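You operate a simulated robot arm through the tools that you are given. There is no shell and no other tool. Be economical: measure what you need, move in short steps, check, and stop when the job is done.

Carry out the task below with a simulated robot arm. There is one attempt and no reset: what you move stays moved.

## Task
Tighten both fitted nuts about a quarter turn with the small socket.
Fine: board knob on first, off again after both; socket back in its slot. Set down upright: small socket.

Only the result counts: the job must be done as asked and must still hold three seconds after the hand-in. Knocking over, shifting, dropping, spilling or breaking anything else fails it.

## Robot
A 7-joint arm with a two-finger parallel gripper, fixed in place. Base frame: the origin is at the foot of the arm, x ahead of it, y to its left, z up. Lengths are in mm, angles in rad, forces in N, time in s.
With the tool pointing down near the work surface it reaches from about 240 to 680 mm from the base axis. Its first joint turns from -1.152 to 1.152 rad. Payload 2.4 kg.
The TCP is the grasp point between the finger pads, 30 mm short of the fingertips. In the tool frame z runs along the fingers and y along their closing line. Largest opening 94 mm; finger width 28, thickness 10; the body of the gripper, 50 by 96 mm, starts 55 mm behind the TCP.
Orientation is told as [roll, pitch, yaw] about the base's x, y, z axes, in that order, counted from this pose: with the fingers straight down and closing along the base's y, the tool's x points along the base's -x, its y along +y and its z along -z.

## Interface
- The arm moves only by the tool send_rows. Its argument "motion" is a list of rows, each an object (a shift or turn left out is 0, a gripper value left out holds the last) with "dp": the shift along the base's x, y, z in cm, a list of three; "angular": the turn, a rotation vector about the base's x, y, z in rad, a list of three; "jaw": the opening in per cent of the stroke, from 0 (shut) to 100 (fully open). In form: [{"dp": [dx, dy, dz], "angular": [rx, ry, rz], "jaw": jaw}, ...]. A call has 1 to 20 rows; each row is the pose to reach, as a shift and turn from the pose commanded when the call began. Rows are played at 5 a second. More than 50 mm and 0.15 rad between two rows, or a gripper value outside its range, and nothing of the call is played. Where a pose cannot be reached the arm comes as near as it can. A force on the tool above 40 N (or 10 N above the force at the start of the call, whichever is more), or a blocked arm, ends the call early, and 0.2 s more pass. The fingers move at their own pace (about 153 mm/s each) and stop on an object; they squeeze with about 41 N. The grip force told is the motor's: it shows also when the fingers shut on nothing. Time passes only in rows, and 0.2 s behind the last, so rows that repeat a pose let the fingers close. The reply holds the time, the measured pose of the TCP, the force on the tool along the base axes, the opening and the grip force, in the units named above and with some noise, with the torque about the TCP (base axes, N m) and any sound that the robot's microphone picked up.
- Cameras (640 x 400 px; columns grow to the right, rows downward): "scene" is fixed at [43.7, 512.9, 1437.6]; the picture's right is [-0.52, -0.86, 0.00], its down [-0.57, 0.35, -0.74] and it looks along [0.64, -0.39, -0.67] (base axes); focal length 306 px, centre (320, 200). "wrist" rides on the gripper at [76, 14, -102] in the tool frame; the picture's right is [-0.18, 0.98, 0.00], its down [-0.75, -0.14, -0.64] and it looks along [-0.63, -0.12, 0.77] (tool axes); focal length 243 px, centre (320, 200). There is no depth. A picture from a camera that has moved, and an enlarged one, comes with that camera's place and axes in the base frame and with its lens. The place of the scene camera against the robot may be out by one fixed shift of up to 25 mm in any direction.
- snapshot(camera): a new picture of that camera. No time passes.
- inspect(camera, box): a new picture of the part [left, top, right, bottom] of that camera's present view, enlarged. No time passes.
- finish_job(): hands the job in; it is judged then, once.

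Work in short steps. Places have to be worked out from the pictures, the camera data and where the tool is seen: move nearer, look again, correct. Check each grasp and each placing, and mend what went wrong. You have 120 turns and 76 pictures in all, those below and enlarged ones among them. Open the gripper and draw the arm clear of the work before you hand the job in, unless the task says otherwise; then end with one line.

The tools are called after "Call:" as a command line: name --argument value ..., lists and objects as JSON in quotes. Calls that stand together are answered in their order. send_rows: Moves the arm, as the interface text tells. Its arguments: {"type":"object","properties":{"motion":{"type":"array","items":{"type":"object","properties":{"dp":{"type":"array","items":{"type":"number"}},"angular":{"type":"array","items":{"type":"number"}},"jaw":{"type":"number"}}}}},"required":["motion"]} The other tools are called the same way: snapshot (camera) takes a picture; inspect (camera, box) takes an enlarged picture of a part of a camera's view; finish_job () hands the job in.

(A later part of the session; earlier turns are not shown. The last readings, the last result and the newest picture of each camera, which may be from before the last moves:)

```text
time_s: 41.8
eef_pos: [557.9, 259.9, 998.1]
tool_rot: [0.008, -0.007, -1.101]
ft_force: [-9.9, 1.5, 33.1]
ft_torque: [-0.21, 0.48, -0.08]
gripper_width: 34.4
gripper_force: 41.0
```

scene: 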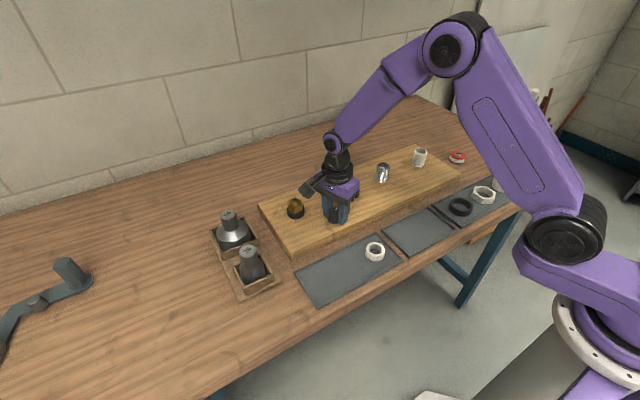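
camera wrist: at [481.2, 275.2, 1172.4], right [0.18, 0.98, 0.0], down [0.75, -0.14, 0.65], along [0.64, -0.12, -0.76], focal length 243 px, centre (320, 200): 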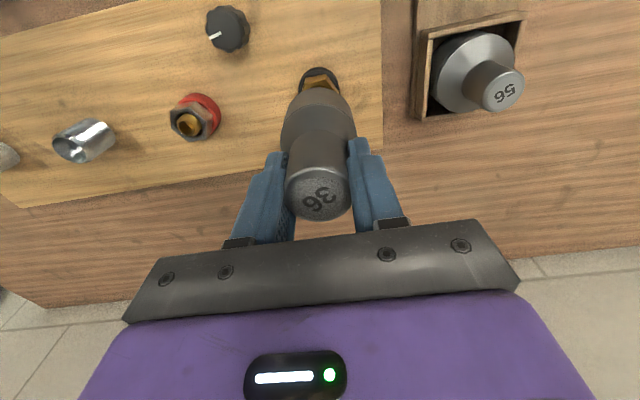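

Still resting on the nut, but 2–3 mm lower: nearly aligned. Contact torque puts the contact on the +x/−y side, so I ease the press, shift that way, and wiggle the angle slightly.

Call:
send_rows --motion '[{"dp": [0, 0, 0.25]}, {"dp": [0.1, -0.08, 0.2]}, {"dp": [0.1, -0.08, 0.2], "angular": [0, 0, 0.04]}, {"dp": [0.1, -0.08, 0.2], "angular": [0, 0, 0.08]}, {"dp": [0.1, -0.08, 0.2], "angular": [0, 0, 0.04]}, {"dp": [0.1, -0.08, 0.2], "angular": [0, 0, 0]}, {"dp": [0.1, -0.08, 0.2], "angular": [0, 0, -0.04]}]'

```text
time_s: 43.4
eef_pos: [559.4, 259.9, 997.4]
tool_rot: [0.005, -0.008, -1.141]
ft_force: [2.1, 6.5, 9.9]
ft_torque: [0.5, -0.31, 0.13]
gripper_width: 34.1
gripper_force: 40.9
```

Call:
send_rows --motion '[{"dp": [0.08, -0.08, 0]}, {"dp": [0.08, -0.08, -0.1], "angular": [0, 0, -0.04]}, {"dp": [0.08, -0.08, -0.1], "angular": [0, 0, -0.08]}, {"dp": [0.08, -0.08, -0.1], "angular": [0, 0, -0.12]}]'

Call:
inspect --camera "scene" --box '[270, 180, 330, 225]'

```text
time_s: 44.4
eef_pos: [560.1, 258.3, 994.8]
tool_rot: [0.003, -0.007, -1.258]
ft_force: [-4.2, 10.6, 13.0]
ft_torque: [0.65, 0.29, 0.01]
gripper_width: 33.8
gripper_force: 40.8
```

```text
8.89 times, centred on (300, 202) of scene
camera zoom: at [43.4, 513.0, 1437.5], right [-0.52, -0.86, 0.0], down [-0.57, 0.35, -0.74], along [0.64, -0.39, -0.67], focal length 2723 px, centre (498, 178)
```

zoom: 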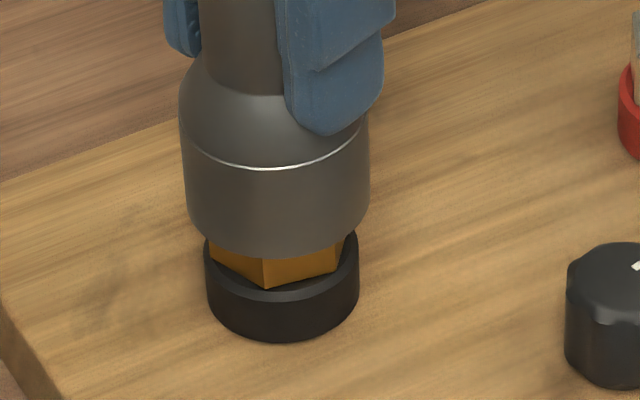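

The TCP went down without the socket following, so the socket has been slipping up in the grip. I check it with the wrist camera.

Call:
inspect --camera "wrist" --box '[240, 80, 400, 250]'

Call:
inspect --camera "scene" --box '[260, 140, 340, 230]'

```text
2.35 times, centred on (320, 165) of wrist
camera zoom: at [549.0, 336.1, 1098.8], right [0.99, 0.12, 0.0], down [0.09, -0.76, 0.65], along [0.08, -0.64, -0.76], focal length 571 px, centre (320, 282)
```

zoom: 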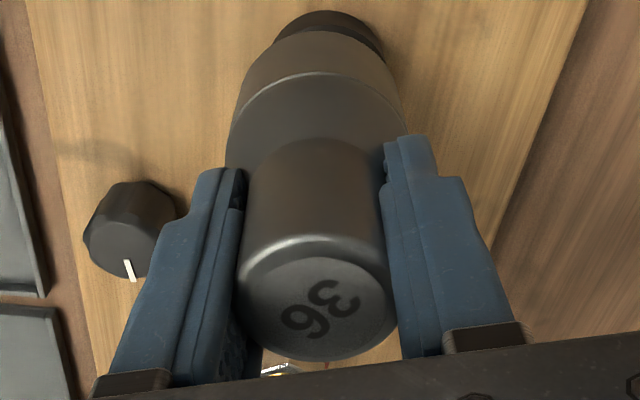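

```text
4.44 times, centred on (300, 185) of scene
camera zoom: at [43.4, 513.0, 1437.5], right [-0.52, -0.86, 0.0], down [-0.57, 0.35, -0.74], along [0.64, -0.39, -0.67], focal length 1362 px, centre (409, 267)
```

zoom: 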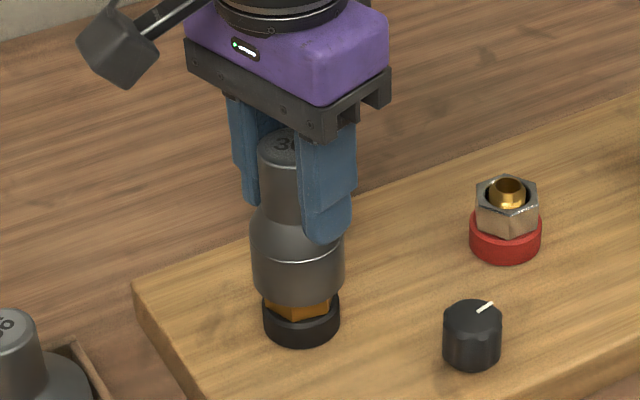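

The socket hex angle is unclear, so I will look at its underside: lift off, carry it up high, and tilt it toward the scene camera. First the lift, unwinding the yaw to about 0.

Call:
send_rows --motion '[{"dp": [0, 0, 2]}, {"dp": [0, 0, 5]}, {"dp": [-1, -0.5, 9], "angular": [0, 0, 0.12]}, {"dp": [-2, -1, 13], "angular": [0, 0, 0.26]}, {"dp": [-4, -2, 17], "angular": [0, 0, 0.4]}, {"dp": [-6, -3.5, 20], "angular": [0, 0, 0.54]}, {"dp": [-8, -5, 23], "angular": [0, 0, 0.68]}, {"dp": [-10, -6.5, 26], "angular": [0, 0, 0.82]}, {"dp": [-11, -8, 28.5], "angular": [0, 0, 0.96]}, {"dp": [-11, -8, 28.5], "angular": [0, 0, 1.1]}, {"dp": [-11, -8, 28.5], "angular": [0, 0, 1.258]}, {"dp": [-11, -8, 28.5], "angular": [0, 0, 1.258]}]'

Call:
inspect --camera "scene" --box '[270, 180, 330, 225]'

```text
refused: row 11 steps farther than a row can; nothing moved
```

```text
8.89 times, centred on (300, 202) of scene
camera zoom: at [43.4, 513.0, 1437.5], right [-0.52, -0.86, 0.0], down [-0.57, 0.35, -0.74], along [0.64, -0.39, -0.67], focal length 2723 px, centre (498, 178)
```

zoom: 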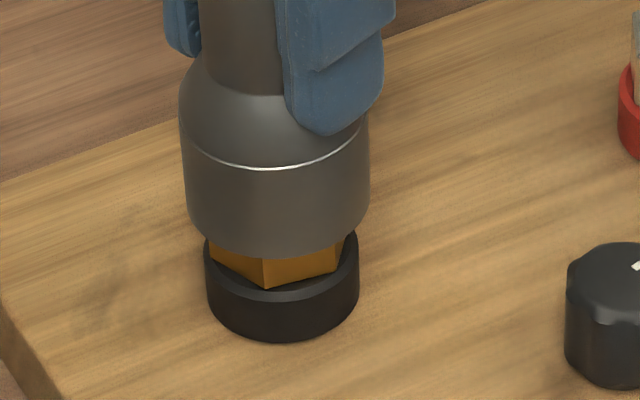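

One turn step was too large; I resend with smaller steps.

Call:
send_rows --motion '[{"dp": [0, 0, 2]}, {"dp": [0, 0, 5]}, {"dp": [-1, -0.5, 9], "angular": [0, 0, 0.12]}, {"dp": [-2, -1, 13], "angular": [0, 0, 0.26]}, {"dp": [-4, -2, 17], "angular": [0, 0, 0.4]}, {"dp": [-6, -3.5, 20], "angular": [0, 0, 0.54]}, {"dp": [-8, -5, 23], "angular": [0, 0, 0.68]}, {"dp": [-10, -6.5, 26], "angular": [0, 0, 0.82]}, {"dp": [-11, -8, 28.5], "angular": [0, 0, 0.96]}, {"dp": [-11, -8, 28.5], "angular": [0, 0, 1.1]}, {"dp": [-11, -8, 28.5], "angular": [0, 0, 1.2]}, {"dp": [-11, -8, 28.5], "angular": [0, 0, 1.258]}]'

Call:
inspect --camera "scene" --box '[270, 180, 330, 225]'

```text
time_s: 47.0
eef_pos: [450.3, 178.0, 1279.6]
tool_rot: [0.003, -0.007, -0.001]
ft_force: [-0.1, 0.2, -1.7]
ft_torque: [-0.02, 0.01, -0.02]
gripper_width: 34.0
gripper_force: 40.7
```

```text
8.89 times, centred on (300, 202) of scene
camera zoom: at [43.8, 512.9, 1437.6], right [-0.52, -0.86, 0.0], down [-0.57, 0.35, -0.74], along [0.64, -0.39, -0.67], focal length 2723 px, centre (498, 178)
```

zoom: 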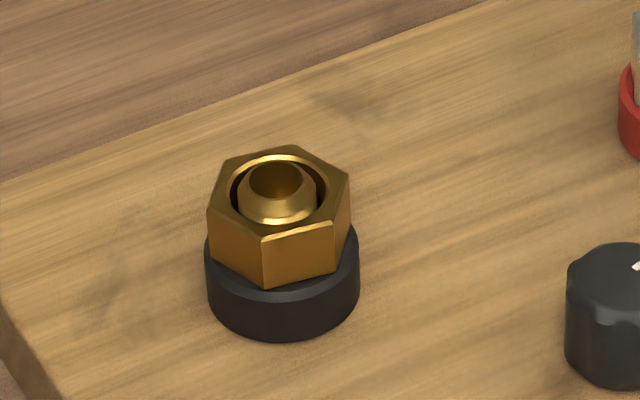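

The nut is now clear and has turned only ~12° clockwise (corners ≈19°). Now I tilt the socket's underside toward the scene camera.

Call:
send_rows --motion '[{"angular": [0.09, 0.1, 0]}, {"angular": [0.18, 0.2, 0]}, {"angular": [0.27, 0.3, 0]}, {"angular": [0.36, 0.4, 0]}, {"angular": [0.45, 0.5, 0]}, {"angular": [0.54, 0.6, 0]}, {"angular": [0.63, 0.7, 0]}, {"angular": [0.68, 0.76, 0]}, {"angular": [0.68, 0.76, 0]}]'

Call:
snapshot --camera "scene"

```text
time_s: 49.0
eef_pos: [422.9, 188.2, 1270.7]
tool_rot: [0.826, 0.686, 0.303]
ft_force: [-0.9, 0.5, -2.6]
ft_torque: [-0.05, -0.04, 0.0]
gripper_width: 34.0
gripper_force: 40.6
out of reach, approached as far as the arm can: row 5, 6, 7, 8, 9
```

```text
31 pictures are left
```

scene: 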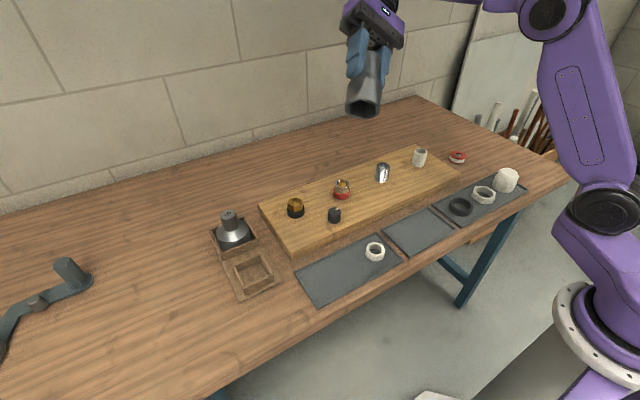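

Call:
inspect --camera "scene" --box '[335, 80, 395, 125]'

```text
8.89 times, centred on (365, 102) of scene
camera zoom: at [43.8, 512.9, 1437.6], right [-0.52, -0.86, 0.0], down [-0.57, 0.35, -0.74], along [0.64, -0.39, -0.67], focal length 2723 px, centre (-80, 1067)
```

zoom: 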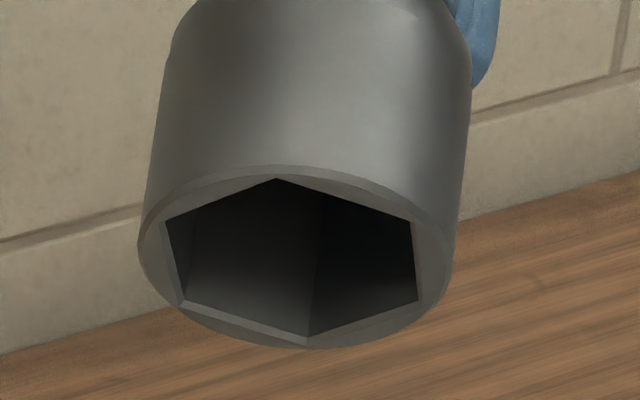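

The underside is clear: the socket hex corners sit at ≈10° (mod 60°) when tool yaw is 0. So the brass nut needs yaw ≈ +9° (0.155) and the steel nut ≈ +20° (0.345). I tilt back upright.

Call:
send_rows --motion '[{"angular": [-0.09, -0.1, 0]}, {"angular": [-0.18, -0.2, 0]}, {"angular": [-0.27, -0.3, 0]}, {"angular": [-0.36, -0.4, 0]}, {"angular": [-0.45, -0.5, 0]}, {"angular": [-0.54, -0.6, 0]}, {"angular": [-0.63, -0.7, 0]}, {"angular": [-0.68, -0.76, 0]}, {"angular": [-0.68, -0.76, 0]}]'

```text
time_s: 51.0
eef_pos: [421.2, 186.9, 1272.3]
tool_rot: [0.002, -0.01, -0.001]
ft_force: [0.4, 1.1, -3.4]
ft_torque: [-0.02, 0.01, 0.04]
gripper_width: 33.8
gripper_force: 41.4
```

Upright again at (421,187,1272). I go back above the brass nut with yaw 0.155, also taking out the small pitch error.

Call:
send_rows --motion '[{"dp": [3, 1.5, -3]}, {"dp": [6, 3, -6]}, {"dp": [9, 5, -9]}, {"dp": [12, 6.5, -11], "angular": [-0.001, 0.004, 0.05]}, {"dp": [13.7, 7.2, -14], "angular": [-0.003, 0.008, 0.1]}, {"dp": [13.7, 7.2, -18], "angular": [-0.003, 0.008, 0.156]}, {"dp": [13.7, 7.2, -22], "angular": [-0.003, 0.008, 0.156]}, {"dp": [13.7, 7.2, -23.5], "angular": [-0.003, 0.008, 0.156]}, {"dp": [13.7, 7.2, -23.5], "angular": [-0.003, 0.008, 0.156]}]'

Call:
inspect --camera "scene" --box '[265, 165, 335, 225]'

Call:
inspect --camera "wrist" --box '[260, 50, 380, 150]'

```text
time_s: 53.0
eef_pos: [560.2, 259.9, 1036.1]
tool_rot: [0.0, 0.001, 0.154]
ft_force: [-0.4, -0.1, -1.4]
ft_torque: [0.01, 0.01, -0.01]
gripper_width: 34.0
gripper_force: 40.8
```

```text
6.67 times, centred on (300, 195) of scene
camera zoom: at [43.8, 512.9, 1437.6], right [-0.52, -0.86, 0.0], down [-0.57, 0.35, -0.74], along [0.64, -0.39, -0.67], focal length 2042 px, centre (453, 233)
```

zoom: 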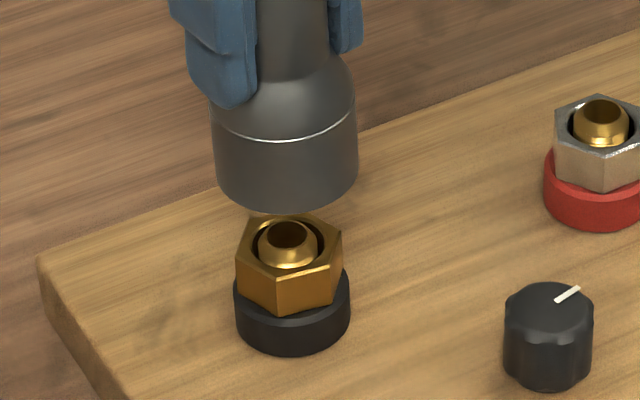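

```text
4.00 times, centred on (320, 100) of wrist
camera zoom: at [482.3, 261.9, 1140.2], right [0.03, 1.0, 0.0], down [0.77, -0.02, 0.64], along [0.64, -0.02, -0.77], focal length 970 px, centre (320, 600)
```

zoom: 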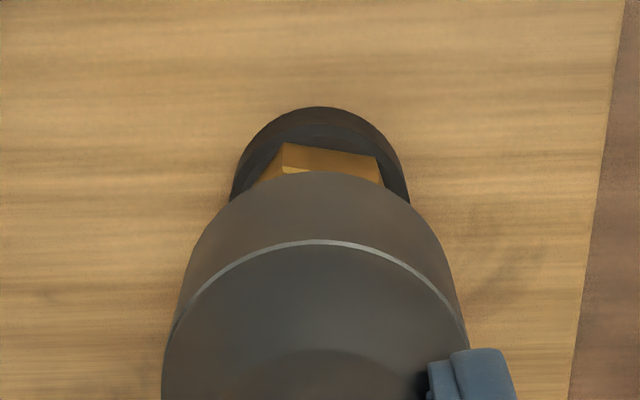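

The wrist view shows the socket lined up in y, and the nut corners at ≈20°. The scene view suggests about +1 mm in x. I descend with that correction.

Call:
send_rows --motion '[{"dp": [0.08, 0.02, -1], "angular": [0, 0, 0.007]}, {"dp": [0.08, 0.02, -2], "angular": [0, 0, 0.007]}, {"dp": [0.08, 0.02, -3], "angular": [0, 0, 0.007]}, {"dp": [0.08, 0.02, -3.6], "angular": [0, 0, 0.007]}, {"dp": [0.08, 0.02, -4], "angular": [0, 0, 0.007]}, {"dp": [0.08, 0.02, -4.2], "angular": [0, 0, 0.007]}]'

```text
time_s: 54.4
eef_pos: [559.9, 258.6, 998.6]
tool_rot: [0.0, -0.003, 0.16]
ft_force: [-9.3, -3.1, 29.3]
ft_torque: [-0.4, 0.19, -0.19]
gripper_width: 33.9
gripper_force: 40.7
```

Contact again at 29 N, mostly on the +x side. I ease the press, then shift +x in small steps with light force and look for a drop.

Call:
send_rows --motion '[{"dp": [0, 0, 0.25]}, {"dp": [0.06, 0, 0.25]}, {"dp": [0.12, 0, 0.25]}, {"dp": [0.12, 0, 0.25]}]'

```text
time_s: 55.4
eef_pos: [560.0, 259.0, 998.2]
tool_rot: [0.003, -0.001, 0.159]
ft_force: [-6.2, -0.9, 26.4]
ft_torque: [-0.19, 0.05, -0.07]
gripper_width: 33.7
gripper_force: 40.8
```

Call:
send_rows --motion '[{"dp": [0.04, 0, 0.12]}, {"dp": [0.04, 0, 0.12]}, {"dp": [0.04, 0, 0.12]}]'

Call:
inspect --camera "scene" --box '[270, 180, 330, 225]'

Call:
inspect --camera "wrist" --box '[280, 60, 360, 120]'

```text
time_s: 56.2
eef_pos: [561.1, 259.5, 998.7]
tool_rot: [0.002, 0.001, 0.161]
ft_force: [-4.9, 0.0, 15.9]
ft_torque: [0.03, 0.03, -0.01]
gripper_width: 33.7
gripper_force: 41.3
```

```text
8.89 times, centred on (300, 202) of scene
camera zoom: at [43.3, 512.7, 1437.7], right [-0.52, -0.86, 0.0], down [-0.57, 0.35, -0.74], along [0.64, -0.39, -0.67], focal length 2723 px, centre (498, 178)
```

zoom: 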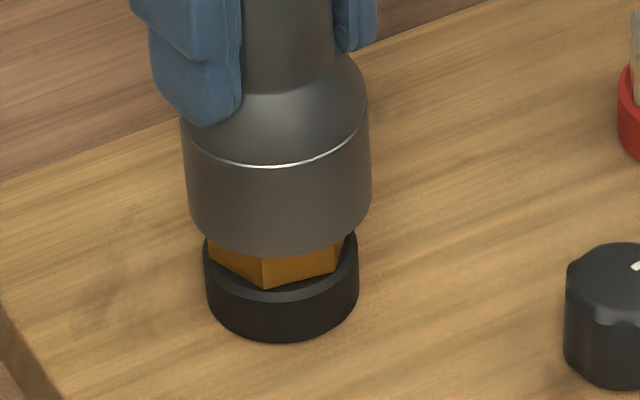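

```text
6.67 times, centred on (320, 90) of wrist
camera zoom: at [483.4, 261.8, 1101.5], right [0.02, 1.0, 0.0], down [0.77, -0.02, 0.64], along [0.64, -0.01, -0.77], focal length 1618 px, centre (320, 933)
```

zoom: 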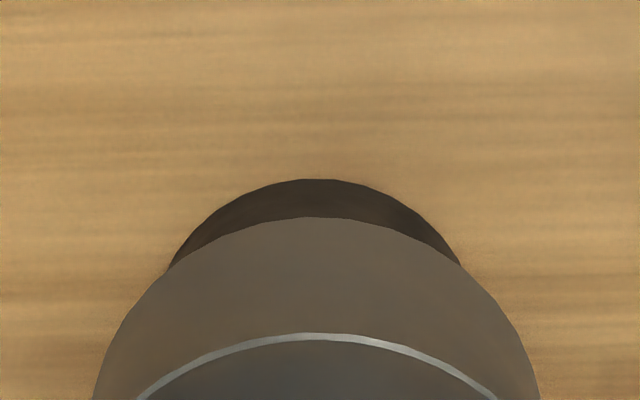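

The rim appears ~1.5 mm toward the camera and the contact is on the +x edge, so I lift clear, shift (+1.4, −0.6) mm, and press again lightly.

Call:
send_rows --motion '[{"dp": [0, 0, 0.5]}, {"dp": [0.12, -0.06, 0.5]}, {"dp": [0.12, -0.06, 0.2]}, {"dp": [0.12, -0.06, 0]}, {"dp": [0.12, -0.06, -0.1]}, {"dp": [0.12, -0.06, -0.1]}]'

```text
time_s: 57.6
eef_pos: [562.2, 258.6, 998.3]
tool_rot: [0.003, -0.005, 0.161]
ft_force: [-1.4, -1.9, 14.1]
ft_torque: [0.19, 0.02, -0.01]
gripper_width: 33.4
gripper_force: 41.1
```

Contact has moved to the +y side, so y was slightly overdone. I go back +0.7 mm in y, +0.3 mm in x, with a small angular wiggle.

Call:
send_rows --motion '[{"dp": [0.03, 0.07, 0.3]}, {"dp": [0.03, 0.07, 0]}, {"dp": [0.03, 0.07, 0], "angular": [0, 0, 0.03]}, {"dp": [0.03, 0.07, 0], "angular": [0, 0, 0.06]}, {"dp": [0.03, 0.07, 0], "angular": [0, 0, 0.03]}, {"dp": [0.03, 0.07, 0], "angular": [0, 0, -0.0]}, {"dp": [0.03, 0.07, 0], "angular": [0, 0, -0.03]}, {"dp": [0.03, 0.07, 0], "angular": [0, 0, -0.06]}]'

```text
time_s: 59.4
eef_pos: [563.2, 259.8, 997.3]
tool_rot: [0.0, 0.001, 0.101]
ft_force: [1.2, -0.9, -2.0]
ft_torque: [-0.05, -0.12, 0.01]
gripper_width: 33.7
gripper_force: 41.0
```

Fz dropped to the free value: the hex slipped in. I lower gently.

Call:
send_rows --motion '[{"dp": [0, 0, -0.15]}, {"dp": [0, 0, -0.3]}, {"dp": [0, 0, -0.45]}, {"dp": [0, 0, -0.6]}]'

```text
time_s: 60.4
eef_pos: [561.8, 259.1, 990.2]
tool_rot: [0.001, 0.001, 0.103]
ft_force: [1.3, -1.0, -2.4]
ft_torque: [-0.03, -0.05, 0.0]
gripper_width: 33.6
gripper_force: 41.5
```

Call:
send_rows --motion '[{"dp": [0, 0, -0.2]}, {"dp": [0, 0, -0.4]}, {"dp": [0, 0, -0.6]}, {"dp": [0, 0, -0.8]}]'

Call:
inspect --camera "scene" --box '[270, 180, 330, 225]'

```text
time_s: 61.4
eef_pos: [563.0, 258.8, 982.4]
tool_rot: [-0.001, 0.002, 0.102]
ft_force: [0.1, -0.3, -2.5]
ft_torque: [-0.01, -0.01, 0.01]
gripper_width: 33.6
gripper_force: 41.1
```

```text
8.89 times, centred on (300, 202) of scene
camera zoom: at [43.8, 512.9, 1437.6], right [-0.52, -0.86, 0.0], down [-0.57, 0.35, -0.74], along [0.64, -0.39, -0.67], focal length 2723 px, centre (498, 178)
```

zoom: 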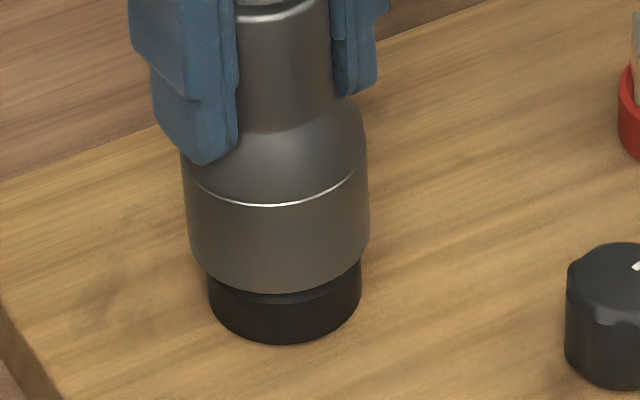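

Fully seated on the nut. I now turn clockwise; the nut started at ≈32° and has to end ≈90° on, which is tool yaw ≈ −1.21. First half now.

Call:
send_rows --motion '[{"angular": [0, 0, -0.1]}, {"angular": [0, 0, -0.2]}, {"angular": [0, 0, -0.3]}, {"angular": [0, 0, -0.4]}, {"angular": [0, 0, -0.5]}, {"angular": [0, 0, -0.6]}]'

Call:
inspect --camera "wrist" --box '[240, 80, 400, 250]'

```text
time_s: 62.8
eef_pos: [563.3, 260.0, 984.1]
tool_rot: [0.0, 0.001, -0.503]
ft_force: [3.8, 3.0, -1.1]
ft_torque: [0.14, -0.45, 0.06]
gripper_width: 33.5
gripper_force: 40.3
```

```text
2.35 times, centred on (320, 165) of wrist
camera zoom: at [503.8, 308.6, 1086.8], right [0.63, 0.77, 0.0], down [0.59, -0.49, 0.64], along [0.5, -0.41, -0.77], focal length 571 px, centre (320, 282)
```

zoom: 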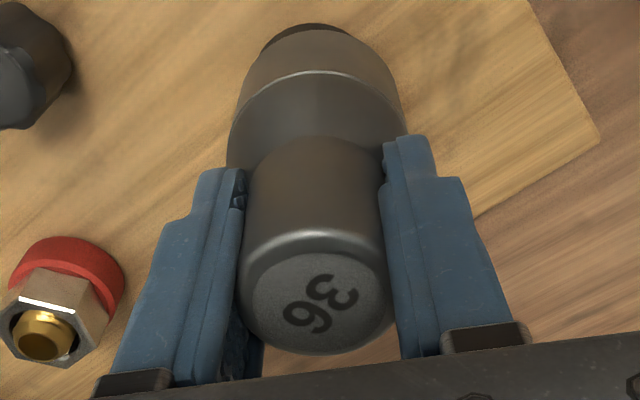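

The "36" text suggests the socket may have slipped ~15° in the grip. I continue and will verify the nut's real angle afterwards.

Call:
send_rows --motion '[{"angular": [0, 0, -0.08]}, {"angular": [0, 0, -0.16]}, {"angular": [0, 0, -0.24]}, {"angular": [0, 0, -0.32]}, {"angular": [0, 0, -0.4]}, {"angular": [0, 0, -0.48]}, {"angular": [0, 0, -0.56]}, {"angular": [0, 0, -0.64]}, {"angular": [0, 0, -0.7]}]'

Call:
inspect --camera "wrist" --box '[240, 80, 400, 250]'

```text
time_s: 64.8
eef_pos: [563.3, 259.2, 982.6]
tool_rot: [0.0, 0.001, -1.2]
ft_force: [2.8, 0.7, -1.3]
ft_torque: [-0.04, -0.35, 0.06]
gripper_width: 33.3
gripper_force: 41.2
```

```text
2.35 times, centred on (320, 165) of wrist
camera zoom: at [548.7, 335.3, 1086.5], right [0.98, 0.18, 0.0], down [0.14, -0.75, 0.64], along [0.12, -0.63, -0.77], focal length 571 px, centre (320, 282)
```

zoom: 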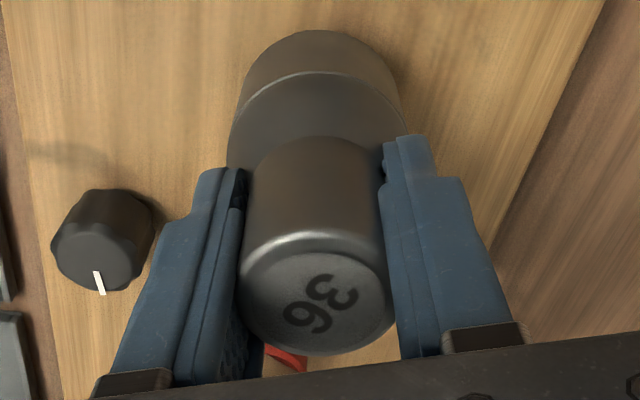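

No more slip in the second half. I lift straight off to read the nut's actual angle.

Call:
send_rows --motion '[{"dp": [0, 0, 1]}, {"dp": [0, 0, 2.5]}, {"dp": [0, 0, 4.5]}, {"dp": [0, 0, 6.5]}, {"dp": [0, 0, 6.5]}]'

Call:
inspect --camera "scene" --box '[270, 180, 330, 225]'

```text
time_s: 66.0
eef_pos: [563.1, 259.2, 1048.1]
tool_rot: [0.0, 0.002, -1.199]
ft_force: [-0.1, 0.2, -2.0]
ft_torque: [-0.01, 0.01, 0.01]
gripper_width: 33.3
gripper_force: 40.8
```

```text
8.89 times, centred on (300, 202) of scene
camera zoom: at [43.8, 512.9, 1437.6], right [-0.52, -0.86, 0.0], down [-0.57, 0.35, -0.74], along [0.64, -0.39, -0.67], focal length 2723 px, centre (498, 178)
```

zoom: 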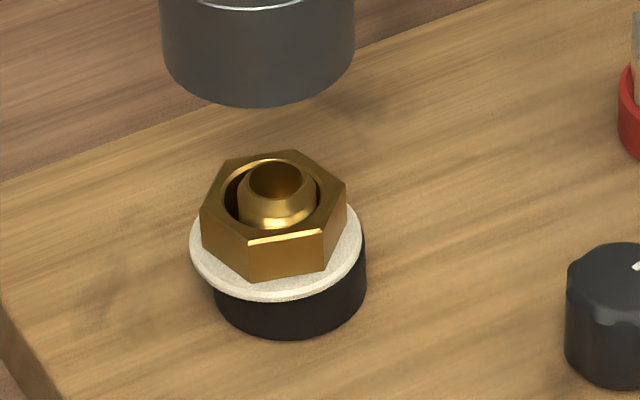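

A white disc now shows under the nut, which was not visible before. I look at it more closely before doing anything else.

Call:
snapshot --camera "scene"

Call:
snapshot --camera "wrist"

```text
21 pictures are left
```

scene: 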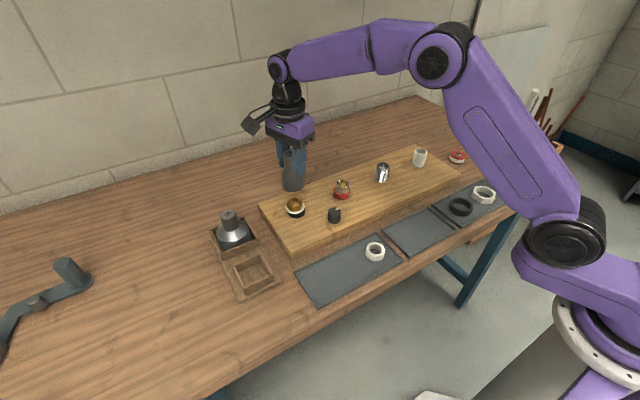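

```text
20 pictures are left
camera wrist: at [549.3, 335.2, 1151.9], right [0.98, 0.19, 0.0], down [0.14, -0.75, 0.64], along [0.12, -0.63, -0.77], focal length 243 px, centre (320, 200)
```

wrist: 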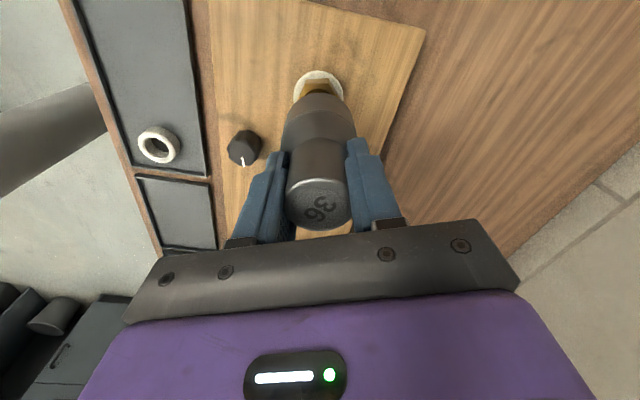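

Call:
inspect --camera "scene" --box '[283, 192, 315, 218]'

Call:
inspect --camera "wrist" --box '[285, 60, 355, 110]'

```text
15.38 times, centred on (299, 205) of scene
camera zoom: at [43.8, 512.9, 1437.6], right [-0.52, -0.86, 0.0], down [-0.57, 0.35, -0.74], along [0.64, -0.39, -0.67], focal length 4714 px, centre (643, 123)
```

zoom: 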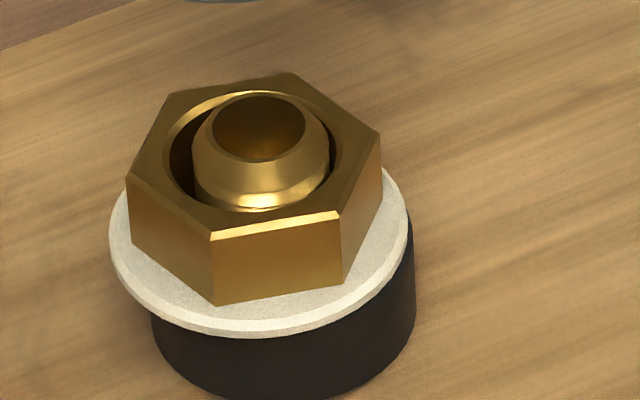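

```text
8.00 times, centred on (320, 85) of wrist
camera zoom: at [549.3, 335.2, 1151.9], right [0.98, 0.19, 0.0], down [0.14, -0.75, 0.64], along [0.12, -0.63, -0.77], focal length 1941 px, centre (320, 1120)
```

zoom: 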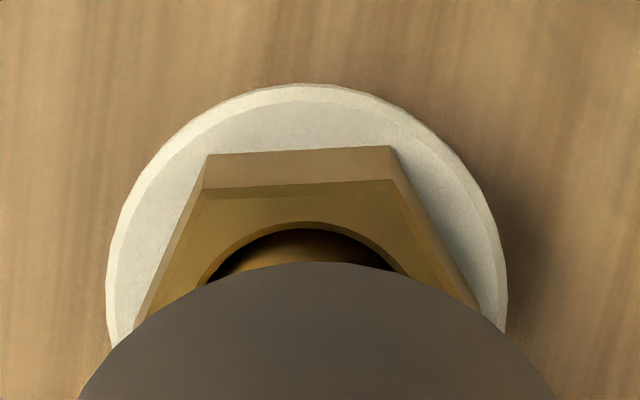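

The white ring looks like a seal shown by tightening. Nut corners now read ≈14°, i.e. about 78° turned in total. I re-seat straight down (same pose) and turn the last ~11°.

Call:
send_rows --motion '[{"dp": [0, 0, -2]}, {"dp": [0, 0, -3.5]}, {"dp": [0, 0, -4.5]}, {"dp": [0, 0, -5.2]}, {"dp": [0, 0, -5.8]}, {"dp": [0, 0, -6.2]}]'

```text
time_s: 67.3
eef_pos: [563.0, 259.8, 994.9]
tool_rot: [0.006, 0.001, -1.2]
ft_force: [-4.1, -1.5, 9.3]
ft_torque: [-0.24, 0.42, 0.03]
gripper_width: 33.6
gripper_force: 41.0
stopped in row 6: the force on the tool passed its limit at 45 N (the readings are from after the stop); the commanded pose is now the measured one
```

It touched the nut's top this time instead of sliding on. I ease up, and try a small angular wiggle under light press.

Call:
send_rows --motion '[{"dp": [0, 0, 0.3]}, {"dp": [0, 0, 0]}, {"dp": [0, 0, 0], "angular": [0, 0, -0.03]}, {"dp": [0, 0, 0], "angular": [0, 0, -0.06]}, {"dp": [0, 0, 0], "angular": [0, 0, -0.09]}, {"dp": [0, 0, 0], "angular": [0, 0, -0.05]}, {"dp": [0, 0, 0], "angular": [0, 0, 0.0]}]'

Call:
inspect --camera "scene" --box '[270, 180, 330, 225]'

```text
time_s: 68.9
eef_pos: [564.4, 261.2, 994.1]
tool_rot: [0.007, 0.003, -1.198]
ft_force: [-4.7, -2.5, 24.7]
ft_torque: [-0.63, 0.51, -0.09]
gripper_width: 33.4
gripper_force: 41.6
```

```text
8.89 times, centred on (300, 202) of scene
camera zoom: at [43.1, 512.6, 1437.7], right [-0.52, -0.86, 0.0], down [-0.57, 0.35, -0.74], along [0.64, -0.39, -0.67], focal length 2723 px, centre (498, 178)
```

zoom: 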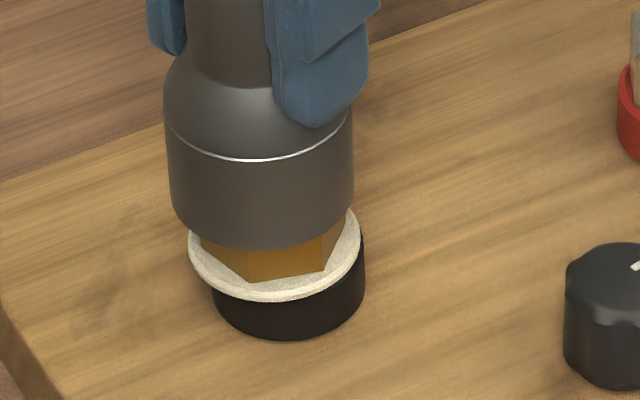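

The socket is now off to the left of the nut by a few mm, pushed aside by the press. I lift 5 mm, shift (−0.8, −1.6) mm, and go down again more lightly with a wiggle.

Call:
send_rows --motion '[{"dp": [0, 0, 0.6]}, {"dp": [-0.08, -0.16, 0.6]}, {"dp": [-0.08, -0.16, 0.4]}, {"dp": [-0.08, -0.16, 0.25]}, {"dp": [-0.08, -0.16, 0.12]}, {"dp": [-0.08, -0.16, 0.12], "angular": [0, 0, -0.03]}, {"dp": [-0.08, -0.16, 0.12], "angular": [0, 0, -0.06]}, {"dp": [-0.08, -0.16, 0.12], "angular": [0, 0, -0.03]}, {"dp": [-0.08, -0.16, 0.12], "angular": [0, 0, 0.0]}, {"dp": [-0.08, -0.16, 0.12], "angular": [0, 0, 0.03]}, {"dp": [-0.08, -0.16, 0.12], "angular": [0, 0, 0.06]}]'

```text
time_s: 71.3
eef_pos: [563.4, 257.2, 995.5]
tool_rot: [0.007, 0.001, -1.139]
ft_force: [0.0, 0.6, -2.3]
ft_torque: [0.02, 0.0, 0.03]
gripper_width: 33.5
gripper_force: 41.1
```

Call:
send_rows --motion '[{"dp": [0, 0, -0.1]}, {"dp": [0, 0, -0.2]}, {"dp": [0, 0, -0.3]}, {"dp": [0, 0, -0.4]}]'

```text
time_s: 72.4
eef_pos: [563.4, 258.1, 994.5]
tool_rot: [0.009, 0.003, -1.141]
ft_force: [-4.1, -1.0, 10.5]
ft_torque: [-0.17, 0.56, -0.02]
gripper_width: 33.4
gripper_force: 40.9
stopped in row 4: the force on the tool passed its limit at 41 N (the readings are from after the stop); the commanded pose is now the measured one
```

Contact now on the −x side; I shift −1.2 mm in x, level the tool, and sweep the angle lightly.

Call:
send_rows --motion '[{"dp": [0, 0, 0.4], "angular": [-0.008, -0.002, 0]}, {"dp": [-0.12, -0.03, 0.4], "angular": [-0.008, -0.002, 0]}, {"dp": [-0.12, -0.03, 0.1], "angular": [-0.008, -0.002, 0]}, {"dp": [-0.12, -0.03, 0.0], "angular": [-0.008, -0.002, 0]}, {"dp": [-0.12, -0.03, 0.0], "angular": [-0.008, -0.002, -0.03]}, {"dp": [-0.12, -0.03, 0.0], "angular": [-0.008, -0.002, -0.06]}, {"dp": [-0.12, -0.03, 0.0], "angular": [-0.008, -0.002, -0.09]}, {"dp": [-0.12, -0.03, 0.0], "angular": [-0.008, -0.002, -0.12]}]'

Call:
inspect --camera "scene" --box '[270, 180, 330, 225]'

```text
time_s: 74.2
eef_pos: [562.5, 256.9, 995.1]
tool_rot: [0.011, -0.007, -1.26]
ft_force: [-6.7, -6.2, 21.5]
ft_torque: [-0.32, 0.82, 0.15]
gripper_width: 33.3
gripper_force: 40.6
```

```text
8.89 times, centred on (300, 202) of scene
camera zoom: at [43.2, 512.5, 1437.7], right [-0.52, -0.86, 0.0], down [-0.57, 0.35, -0.74], along [0.64, -0.38, -0.67], focal length 2723 px, centre (498, 178)
```

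zoom: 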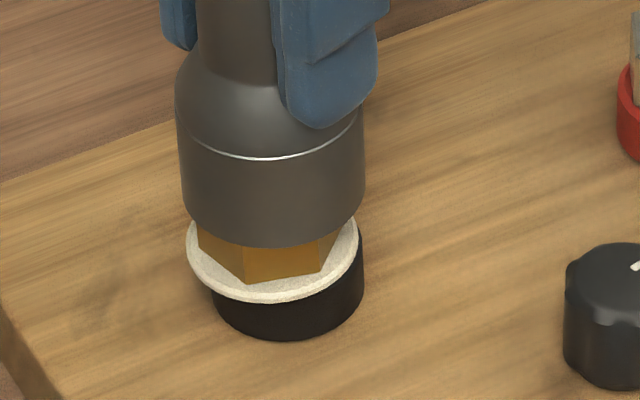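

The rim is ~3 mm too far from the camera, and the contact torque agrees (−x,+y side). I lift, shift (−2.0,+1.2) mm, and try again.

Call:
send_rows --motion '[{"dp": [0, 0, 0.5], "angular": [-0.008, 0.005, 0.06]}, {"dp": [-0.2, 0.12, 0.5], "angular": [-0.008, 0.005, 0.06]}, {"dp": [-0.2, 0.12, 0.2], "angular": [-0.008, 0.005, 0.06]}, {"dp": [-0.2, 0.12, 0.05], "angular": [-0.008, 0.005, 0.06]}, {"dp": [-0.2, 0.12, 0.05], "angular": [-0.008, 0.005, 0.09]}, {"dp": [-0.2, 0.12, 0.05], "angular": [-0.008, 0.005, 0.06]}, {"dp": [-0.2, 0.12, 0.05], "angular": [-0.008, 0.005, 0.03]}, {"dp": [-0.2, 0.12, 0.05], "angular": [-0.008, 0.005, 0.0]}]'

```text
time_s: 76.0
eef_pos: [562.1, 259.8, 994.8]
tool_rot: [0.003, -0.012, -1.26]
ft_force: [2.3, 1.2, 3.7]
ft_torque: [0.26, -0.16, 0.03]
gripper_width: 33.2
gripper_force: 41.2
```

Call:
send_rows --motion '[{"dp": [0, 0.03, -0.08]}, {"dp": [0, 0.03, -0.08], "angular": [0, 0, 0.03]}, {"dp": [0, 0.03, -0.08], "angular": [0, 0, 0.06]}, {"dp": [0, 0.03, -0.08], "angular": [0, 0, 0.09]}, {"dp": [0, 0.03, -0.08], "angular": [0, 0, 0.06]}, {"dp": [0, 0.03, -0.08], "angular": [0, 0, 0.02]}]'

Call:
inspect --camera "scene" --box '[270, 180, 330, 225]'

```text
time_s: 77.4
eef_pos: [560.8, 259.2, 995.4]
tool_rot: [0.005, -0.013, -1.24]
ft_force: [1.0, -0.6, 19.1]
ft_torque: [0.15, -0.39, 0.01]
gripper_width: 33.7
gripper_force: 41.2
```

```text
8.89 times, centred on (300, 202) of scene
camera zoom: at [43.4, 512.6, 1437.7], right [-0.52, -0.86, 0.0], down [-0.57, 0.35, -0.74], along [0.64, -0.39, -0.67], focal length 2723 px, centre (498, 178)
```

zoom: 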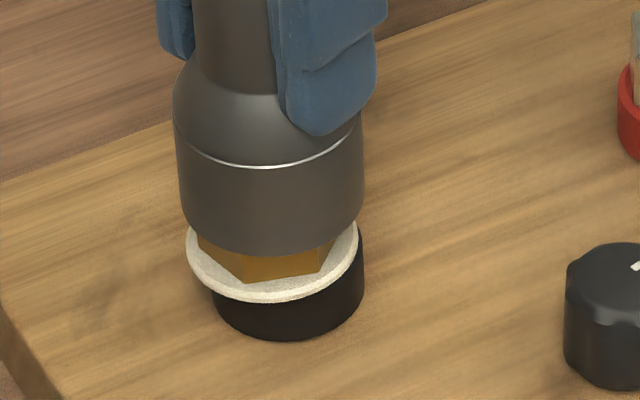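

One more try without pictures: shift +0.8 mm in x and sweep the angle the other way.

Call:
send_rows --motion '[{"dp": [0, 0, 0.3], "angular": [-0.004, 0.012, 0]}, {"dp": [0.08, 0.03, 0.3], "angular": [-0.004, 0.012, -0.04]}, {"dp": [0.08, 0.03, 0], "angular": [-0.004, 0.012, -0.04]}, {"dp": [0.08, 0.03, 0], "angular": [-0.004, 0.012, 0]}, {"dp": [0.08, 0.03, 0], "angular": [-0.004, 0.012, 0.04]}, {"dp": [0.08, 0.03, 0], "angular": [-0.004, 0.012, 0.08]}, {"dp": [0.08, 0.03, 0], "angular": [-0.004, 0.012, 0.12]}, {"dp": [0.08, 0.03, 0], "angular": [-0.004, 0.012, 0.16]}, {"dp": [0.08, 0.03, 0], "angular": [-0.004, 0.012, 0.2]}]'

```text
time_s: 79.4
eef_pos: [563.6, 259.7, 994.8]
tool_rot: [-0.006, -0.012, -1.039]
ft_force: [6.9, 1.6, 18.3]
ft_torque: [0.56, -0.62, -0.17]
gripper_width: 33.5
gripper_force: 40.7
```

Not seating. I lift off and check the nut and the socket's angle in the grip.

Call:
send_rows --motion '[{"dp": [0, 0, 1]}, {"dp": [0, 0, 3]}, {"dp": [0, 0, 5.5]}, {"dp": [0, 0, 5.5]}]'

Call:
inspect --camera "scene" --box '[280, 180, 325, 218]'

Call:
inspect --camera "wrist" --box '[240, 50, 400, 250]'

```text
time_s: 80.4
eef_pos: [560.8, 260.3, 1049.1]
tool_rot: [-0.013, -0.011, -1.038]
ft_force: [-1.2, 0.5, -2.7]
ft_torque: [-0.01, -0.04, -0.01]
gripper_width: 33.5
gripper_force: 41.3
```

```text
10.53 times, centred on (302, 199) of scene
camera zoom: at [43.8, 512.9, 1437.6], right [-0.52, -0.86, 0.0], down [-0.57, 0.35, -0.74], along [0.64, -0.39, -0.67], focal length 3225 px, centre (504, 210)
```

zoom: 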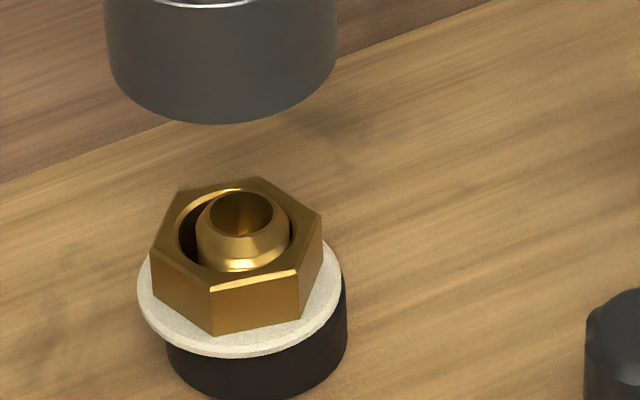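

```text
2.00 times, centred on (320, 150) of wrist
camera zoom: at [536.1, 335.3, 1151.1], right [0.94, 0.34, -0.01], down [0.26, -0.71, 0.65], along [0.21, -0.62, -0.76], focal length 485 px, centre (320, 300)
```

zoom: 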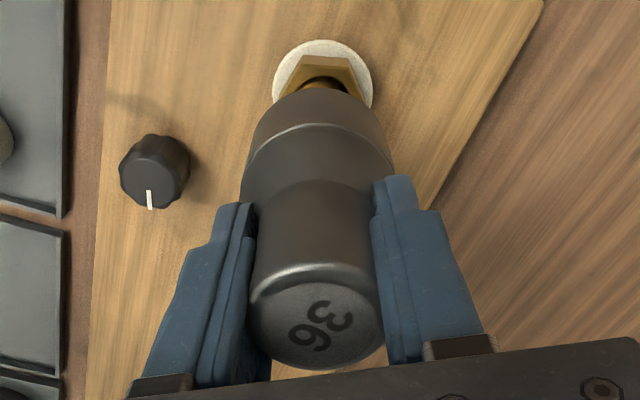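

The nut reads about 76° turned. The text shows the socket has slipped in the grip again, so I re-measure its hex by tilting it to the scene camera before the steel nut. First lift and unwind.

Call:
send_rows --motion '[{"dp": [-1, -0.5, 4], "angular": [0, 0, 0.12]}, {"dp": [-3, -1.5, 8], "angular": [0, 0, 0.24]}, {"dp": [-5, -3, 12], "angular": [0, 0, 0.38]}, {"dp": [-8, -4.5, 15], "angular": [0, 0, 0.52]}, {"dp": [-11, -6, 18], "angular": [0, 0, 0.66]}, {"dp": [-14, -7.3, 22], "angular": [0.004, 0.004, 0.8]}, {"dp": [-14, -7.3, 22], "angular": [0.008, 0.008, 0.92]}, {"dp": [-14, -7.3, 22], "angular": [0.01, 0.01, 1.038]}, {"dp": [-14, -7.3, 22], "angular": [0.01, 0.01, 1.038]}]'

```text
refused: row 6 steps farther than a row can; nothing moved
```

Call:
send_rows --motion '[{"dp": [-1, -0.5, 4], "angular": [0, 0, 0.12]}, {"dp": [-3, -1.5, 8], "angular": [0, 0, 0.24]}, {"dp": [-5, -3, 12], "angular": [0, 0, 0.38]}, {"dp": [-8, -4.5, 15], "angular": [0, 0, 0.52]}, {"dp": [-11, -6, 18], "angular": [0, 0, 0.66]}, {"dp": [-13, -6.8, 20], "angular": [0, 0, 0.78]}, {"dp": [-14, -7.3, 22], "angular": [0, 0, 0.9]}, {"dp": [-14, -7.3, 22], "angular": [0, 0, 1.038]}, {"dp": [-14, -7.3, 22], "angular": [0, 0, 1.038]}]'

```text
time_s: 82.4
eef_pos: [422.7, 187.5, 1270.5]
tool_rot: [-0.011, -0.01, 0.0]
ft_force: [-0.3, -0.1, -2.6]
ft_torque: [-0.01, 0.0, 0.01]
gripper_width: 33.4
gripper_force: 40.5
```

Now the same tilt as before, which reached last time from this very place.

Call:
send_rows --motion '[{"angular": [0.09, 0.1, 0]}, {"angular": [0.18, 0.2, 0]}, {"angular": [0.27, 0.3, 0]}, {"angular": [0.36, 0.4, 0]}, {"angular": [0.45, 0.5, 0]}, {"angular": [0.54, 0.6, 0]}, {"angular": [0.63, 0.7, 0]}, {"angular": [0.69, 0.77, 0]}, {"angular": [0.69, 0.77, 0]}]'

Call:
inspect --camera "scene" --box '[335, 75, 400, 125]'

```text
time_s: 84.4
eef_pos: [422.3, 186.6, 1268.0]
tool_rot: [0.825, 0.691, 0.311]
ft_force: [-0.7, -0.6, -2.4]
ft_torque: [-0.06, -0.02, 0.0]
gripper_width: 33.6
gripper_force: 40.9
```

```text
8.00 times, centred on (368, 100) of scene
camera zoom: at [43.8, 512.9, 1437.6], right [-0.52, -0.86, 0.0], down [-0.57, 0.35, -0.74], along [0.64, -0.39, -0.67], focal length 2451 px, centre (-60, 1000)
```

zoom: 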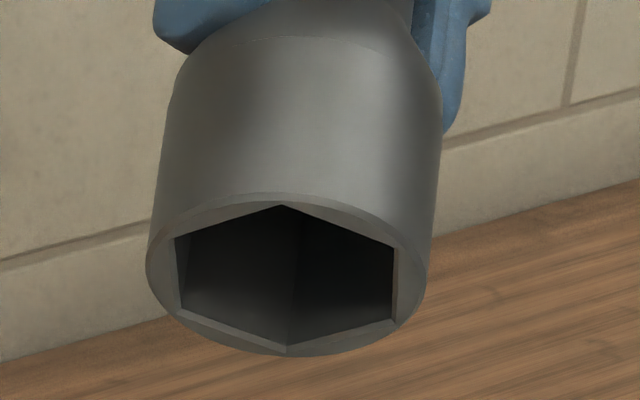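

Socket hex is now at ≈15° (mod 60°) at yaw 0, so the steel nut (≈30°) needs yaw ≈ +0.26. I go upright again.

Call:
send_rows --motion '[{"angular": [-0.09, -0.1, 0]}, {"angular": [-0.18, -0.2, 0]}, {"angular": [-0.27, -0.3, 0]}, {"angular": [-0.36, -0.4, 0]}, {"angular": [-0.45, -0.5, 0]}, {"angular": [-0.54, -0.6, 0]}, {"angular": [-0.63, -0.7, 0]}, {"angular": [-0.685, -0.762, 0]}, {"angular": [-0.685, -0.762, 0]}]'

```text
time_s: 86.4
eef_pos: [423.9, 187.0, 1269.1]
tool_rot: [-0.007, -0.005, -0.003]
ft_force: [0.2, -0.5, -3.0]
ft_torque: [-0.02, 0.03, 0.02]
gripper_width: 33.7
gripper_force: 41.0
```

Call:
send_rows --motion '[{"dp": [3, -1.5, -3]}, {"dp": [6, -3, -6]}, {"dp": [9, -5, -9], "angular": [0.003, 0.002, 0.07]}, {"dp": [12, -6.5, -12], "angular": [0.007, 0.005, 0.14]}, {"dp": [13.9, -7.1, -15.5], "angular": [0.007, 0.005, 0.21]}, {"dp": [13.9, -7.1, -19.5], "angular": [0.007, 0.005, 0.268]}, {"dp": [13.9, -7.1, -22.4], "angular": [0.007, 0.005, 0.268]}, {"dp": [13.9, -7.1, -22.4], "angular": [0.007, 0.005, 0.268]}]'

Call:
inspect --camera "wrist" --box '[260, 50, 380, 150]'

Call:
inspect --camera "scene" --box '[310, 140, 380, 205]'

```text
time_s: 88.2
eef_pos: [562.4, 115.9, 1042.3]
tool_rot: [0.001, 0.0, 0.267]
ft_force: [0.3, 0.7, -1.9]
ft_torque: [-0.03, 0.0, 0.02]
gripper_width: 33.8
gripper_force: 41.0
```

```text
4.00 times, centred on (320, 100) of wrist
camera zoom: at [484.5, 108.7, 1146.6], right [-0.08, 1.0, 0.0], down [0.76, 0.06, 0.64], along [0.64, 0.05, -0.77], focal length 970 px, centre (320, 600)
```

zoom: 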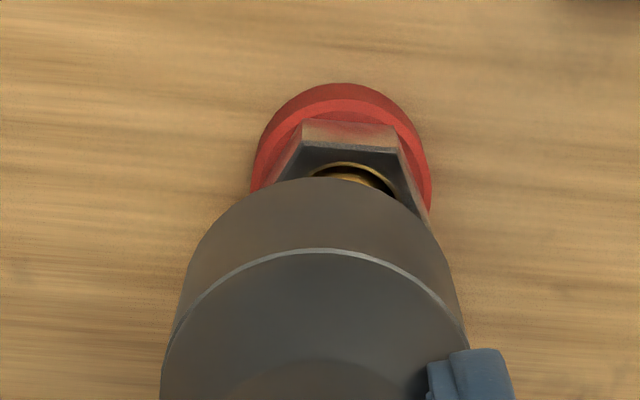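

```text
6.15 times, centred on (345, 172) of scene
camera zoom: at [43.8, 512.9, 1437.6], right [-0.52, -0.86, 0.0], down [-0.57, 0.35, -0.74], along [0.64, -0.39, -0.67], focal length 1885 px, centre (166, 369)
```

zoom: 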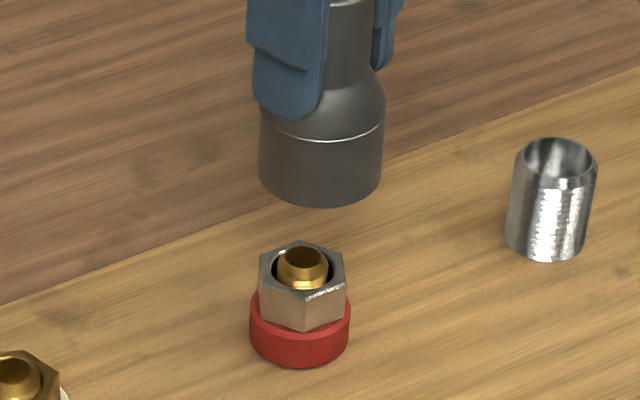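

Wrist view: the nut is +5.3 mm in y from the socket; the scene view adds +1.3 mm in x, so the target is (563.7,121.2). Nut angle matches (30.6°). I shift and descend to just before contact.

Call:
send_rows --motion '[{"dp": [0.12, 0.53, 0]}, {"dp": [0.12, 0.53, -2]}, {"dp": [0.12, 0.53, -3.5]}, {"dp": [0.12, 0.53, -4.2]}, {"dp": [0.12, 0.53, -4.5]}, {"dp": [0.12, 0.53, -4.7]}, {"dp": [0.12, 0.53, -4.7]}]'

```text
time_s: 89.8
eef_pos: [562.9, 122.8, 997.7]
tool_rot: [0.002, 0.0, 0.267]
ft_force: [0.1, 0.1, -1.2]
ft_torque: [0.02, -0.01, -0.02]
gripper_width: 33.8
gripper_force: 40.5
```

Call:
send_rows --motion '[{"dp": [0, 0, -0.12]}, {"dp": [0, 0, -0.24]}, {"dp": [0, 0, -0.36]}, {"dp": [0, 0, -0.48]}]'

```text
time_s: 90.8
eef_pos: [563.9, 121.2, 995.5]
tool_rot: [0.002, -0.003, 0.267]
ft_force: [-3.2, -1.6, 22.7]
ft_torque: [-0.51, 0.51, -0.05]
gripper_width: 33.3
gripper_force: 41.1
```

Contact (23 N) on the −x/−y side. I ease the press, shift (−0.6,−0.9) mm and wiggle.

Call:
send_rows --motion '[{"dp": [0, 0, 0.4]}, {"dp": [-0.06, -0.09, 0.4]}, {"dp": [-0.06, -0.09, 0.12]}, {"dp": [-0.06, -0.09, 0.12], "angular": [0, 0, 0.03]}, {"dp": [-0.06, -0.09, 0.12], "angular": [0, 0, 0.06]}, {"dp": [-0.06, -0.09, 0.12], "angular": [0, 0, 0.03]}, {"dp": [-0.06, -0.09, 0.12], "angular": [0, 0, 0]}, {"dp": [-0.06, -0.09, 0.12], "angular": [0, 0, -0.03]}, {"dp": [-0.06, -0.09, 0.12], "angular": [0, 0, -0.06]}]'

```text
time_s: 92.8
eef_pos: [562.6, 120.4, 994.6]
tool_rot: [0.001, 0.0, 0.206]
ft_force: [-0.7, 0.8, -1.4]
ft_torque: [0.02, -0.04, -0.01]
gripper_width: 33.4
gripper_force: 40.6
```

Force is at the free value (−1.4), so it may have dropped in. I lower gently.

Call:
send_rows --motion '[{"dp": [0, 0, -0.12]}, {"dp": [0, 0, -0.24]}, {"dp": [0, 0, -0.36]}, {"dp": [0, 0, -0.48]}]'

```text
time_s: 93.8
eef_pos: [560.7, 120.2, 989.2]
tool_rot: [0.003, 0.001, 0.205]
ft_force: [0.3, 0.8, -2.4]
ft_torque: [-0.02, -0.02, -0.01]
gripper_width: 33.6
gripper_force: 40.7
```

It's in. I go another 8 mm down.

Call:
send_rows --motion '[{"dp": [0, 0, -0.2]}, {"dp": [0, 0, -0.4]}, {"dp": [0, 0, -0.6]}, {"dp": [0, 0, -0.75]}, {"dp": [0, 0, -0.75]}]'

```text
time_s: 95.0
eef_pos: [561.9, 119.5, 982.3]
tool_rot: [0.002, 0.0, 0.206]
ft_force: [1.2, 0.5, -1.9]
ft_torque: [-0.02, 0.03, 0.02]
gripper_width: 33.5
gripper_force: 41.4
```

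Seated on the steel nut. I turn clockwise to yaw ≈ −1.33 (nut target ≈ −60°), then raise partly – still engaged – to see the nut's corners.

Call:
send_rows --motion '[{"angular": [0, 0, -0.09]}, {"angular": [0, 0, -0.18]}, {"angular": [0, 0, -0.27]}, {"angular": [0, 0, -0.36]}, {"angular": [0, 0, -0.45]}, {"angular": [0, 0, -0.54]}, {"angular": [0, 0, -0.63]}, {"angular": [0, 0, -0.72]}, {"angular": [0, 0, -0.81]}, {"angular": [0, 0, -0.9]}, {"angular": [0, 0, -0.99]}, {"angular": [0, 0, -1.08]}, {"angular": [0, 0, -1.17]}, {"angular": [0, 0, -1.26]}, {"angular": [0, 0, -1.35]}, {"angular": [0, 0, -1.44]}, {"angular": [0, 0, -1.536]}, {"dp": [0, 0, 0.3], "angular": [0, 0, -1.536]}, {"dp": [0, 0, 0.7], "angular": [0, 0, -1.536]}]'

Call:
inspect --camera "scene" --box '[320, 165, 365, 205]'

```text
time_s: 99.0
eef_pos: [560.9, 121.4, 989.6]
tool_rot: [0.002, 0.001, -1.329]
ft_force: [-0.6, 0.2, -2.9]
ft_torque: [0.02, 0.04, 0.01]
gripper_width: 33.5
gripper_force: 41.0
```

```text
10.00 times, centred on (342, 185) of scene
camera zoom: at [43.8, 512.9, 1437.6], right [-0.52, -0.86, 0.0], down [-0.57, 0.35, -0.74], along [0.64, -0.39, -0.67], focal length 3064 px, centre (95, 350)
```

zoom: 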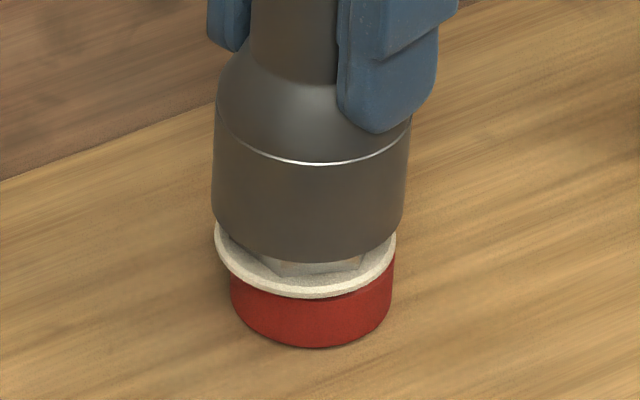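

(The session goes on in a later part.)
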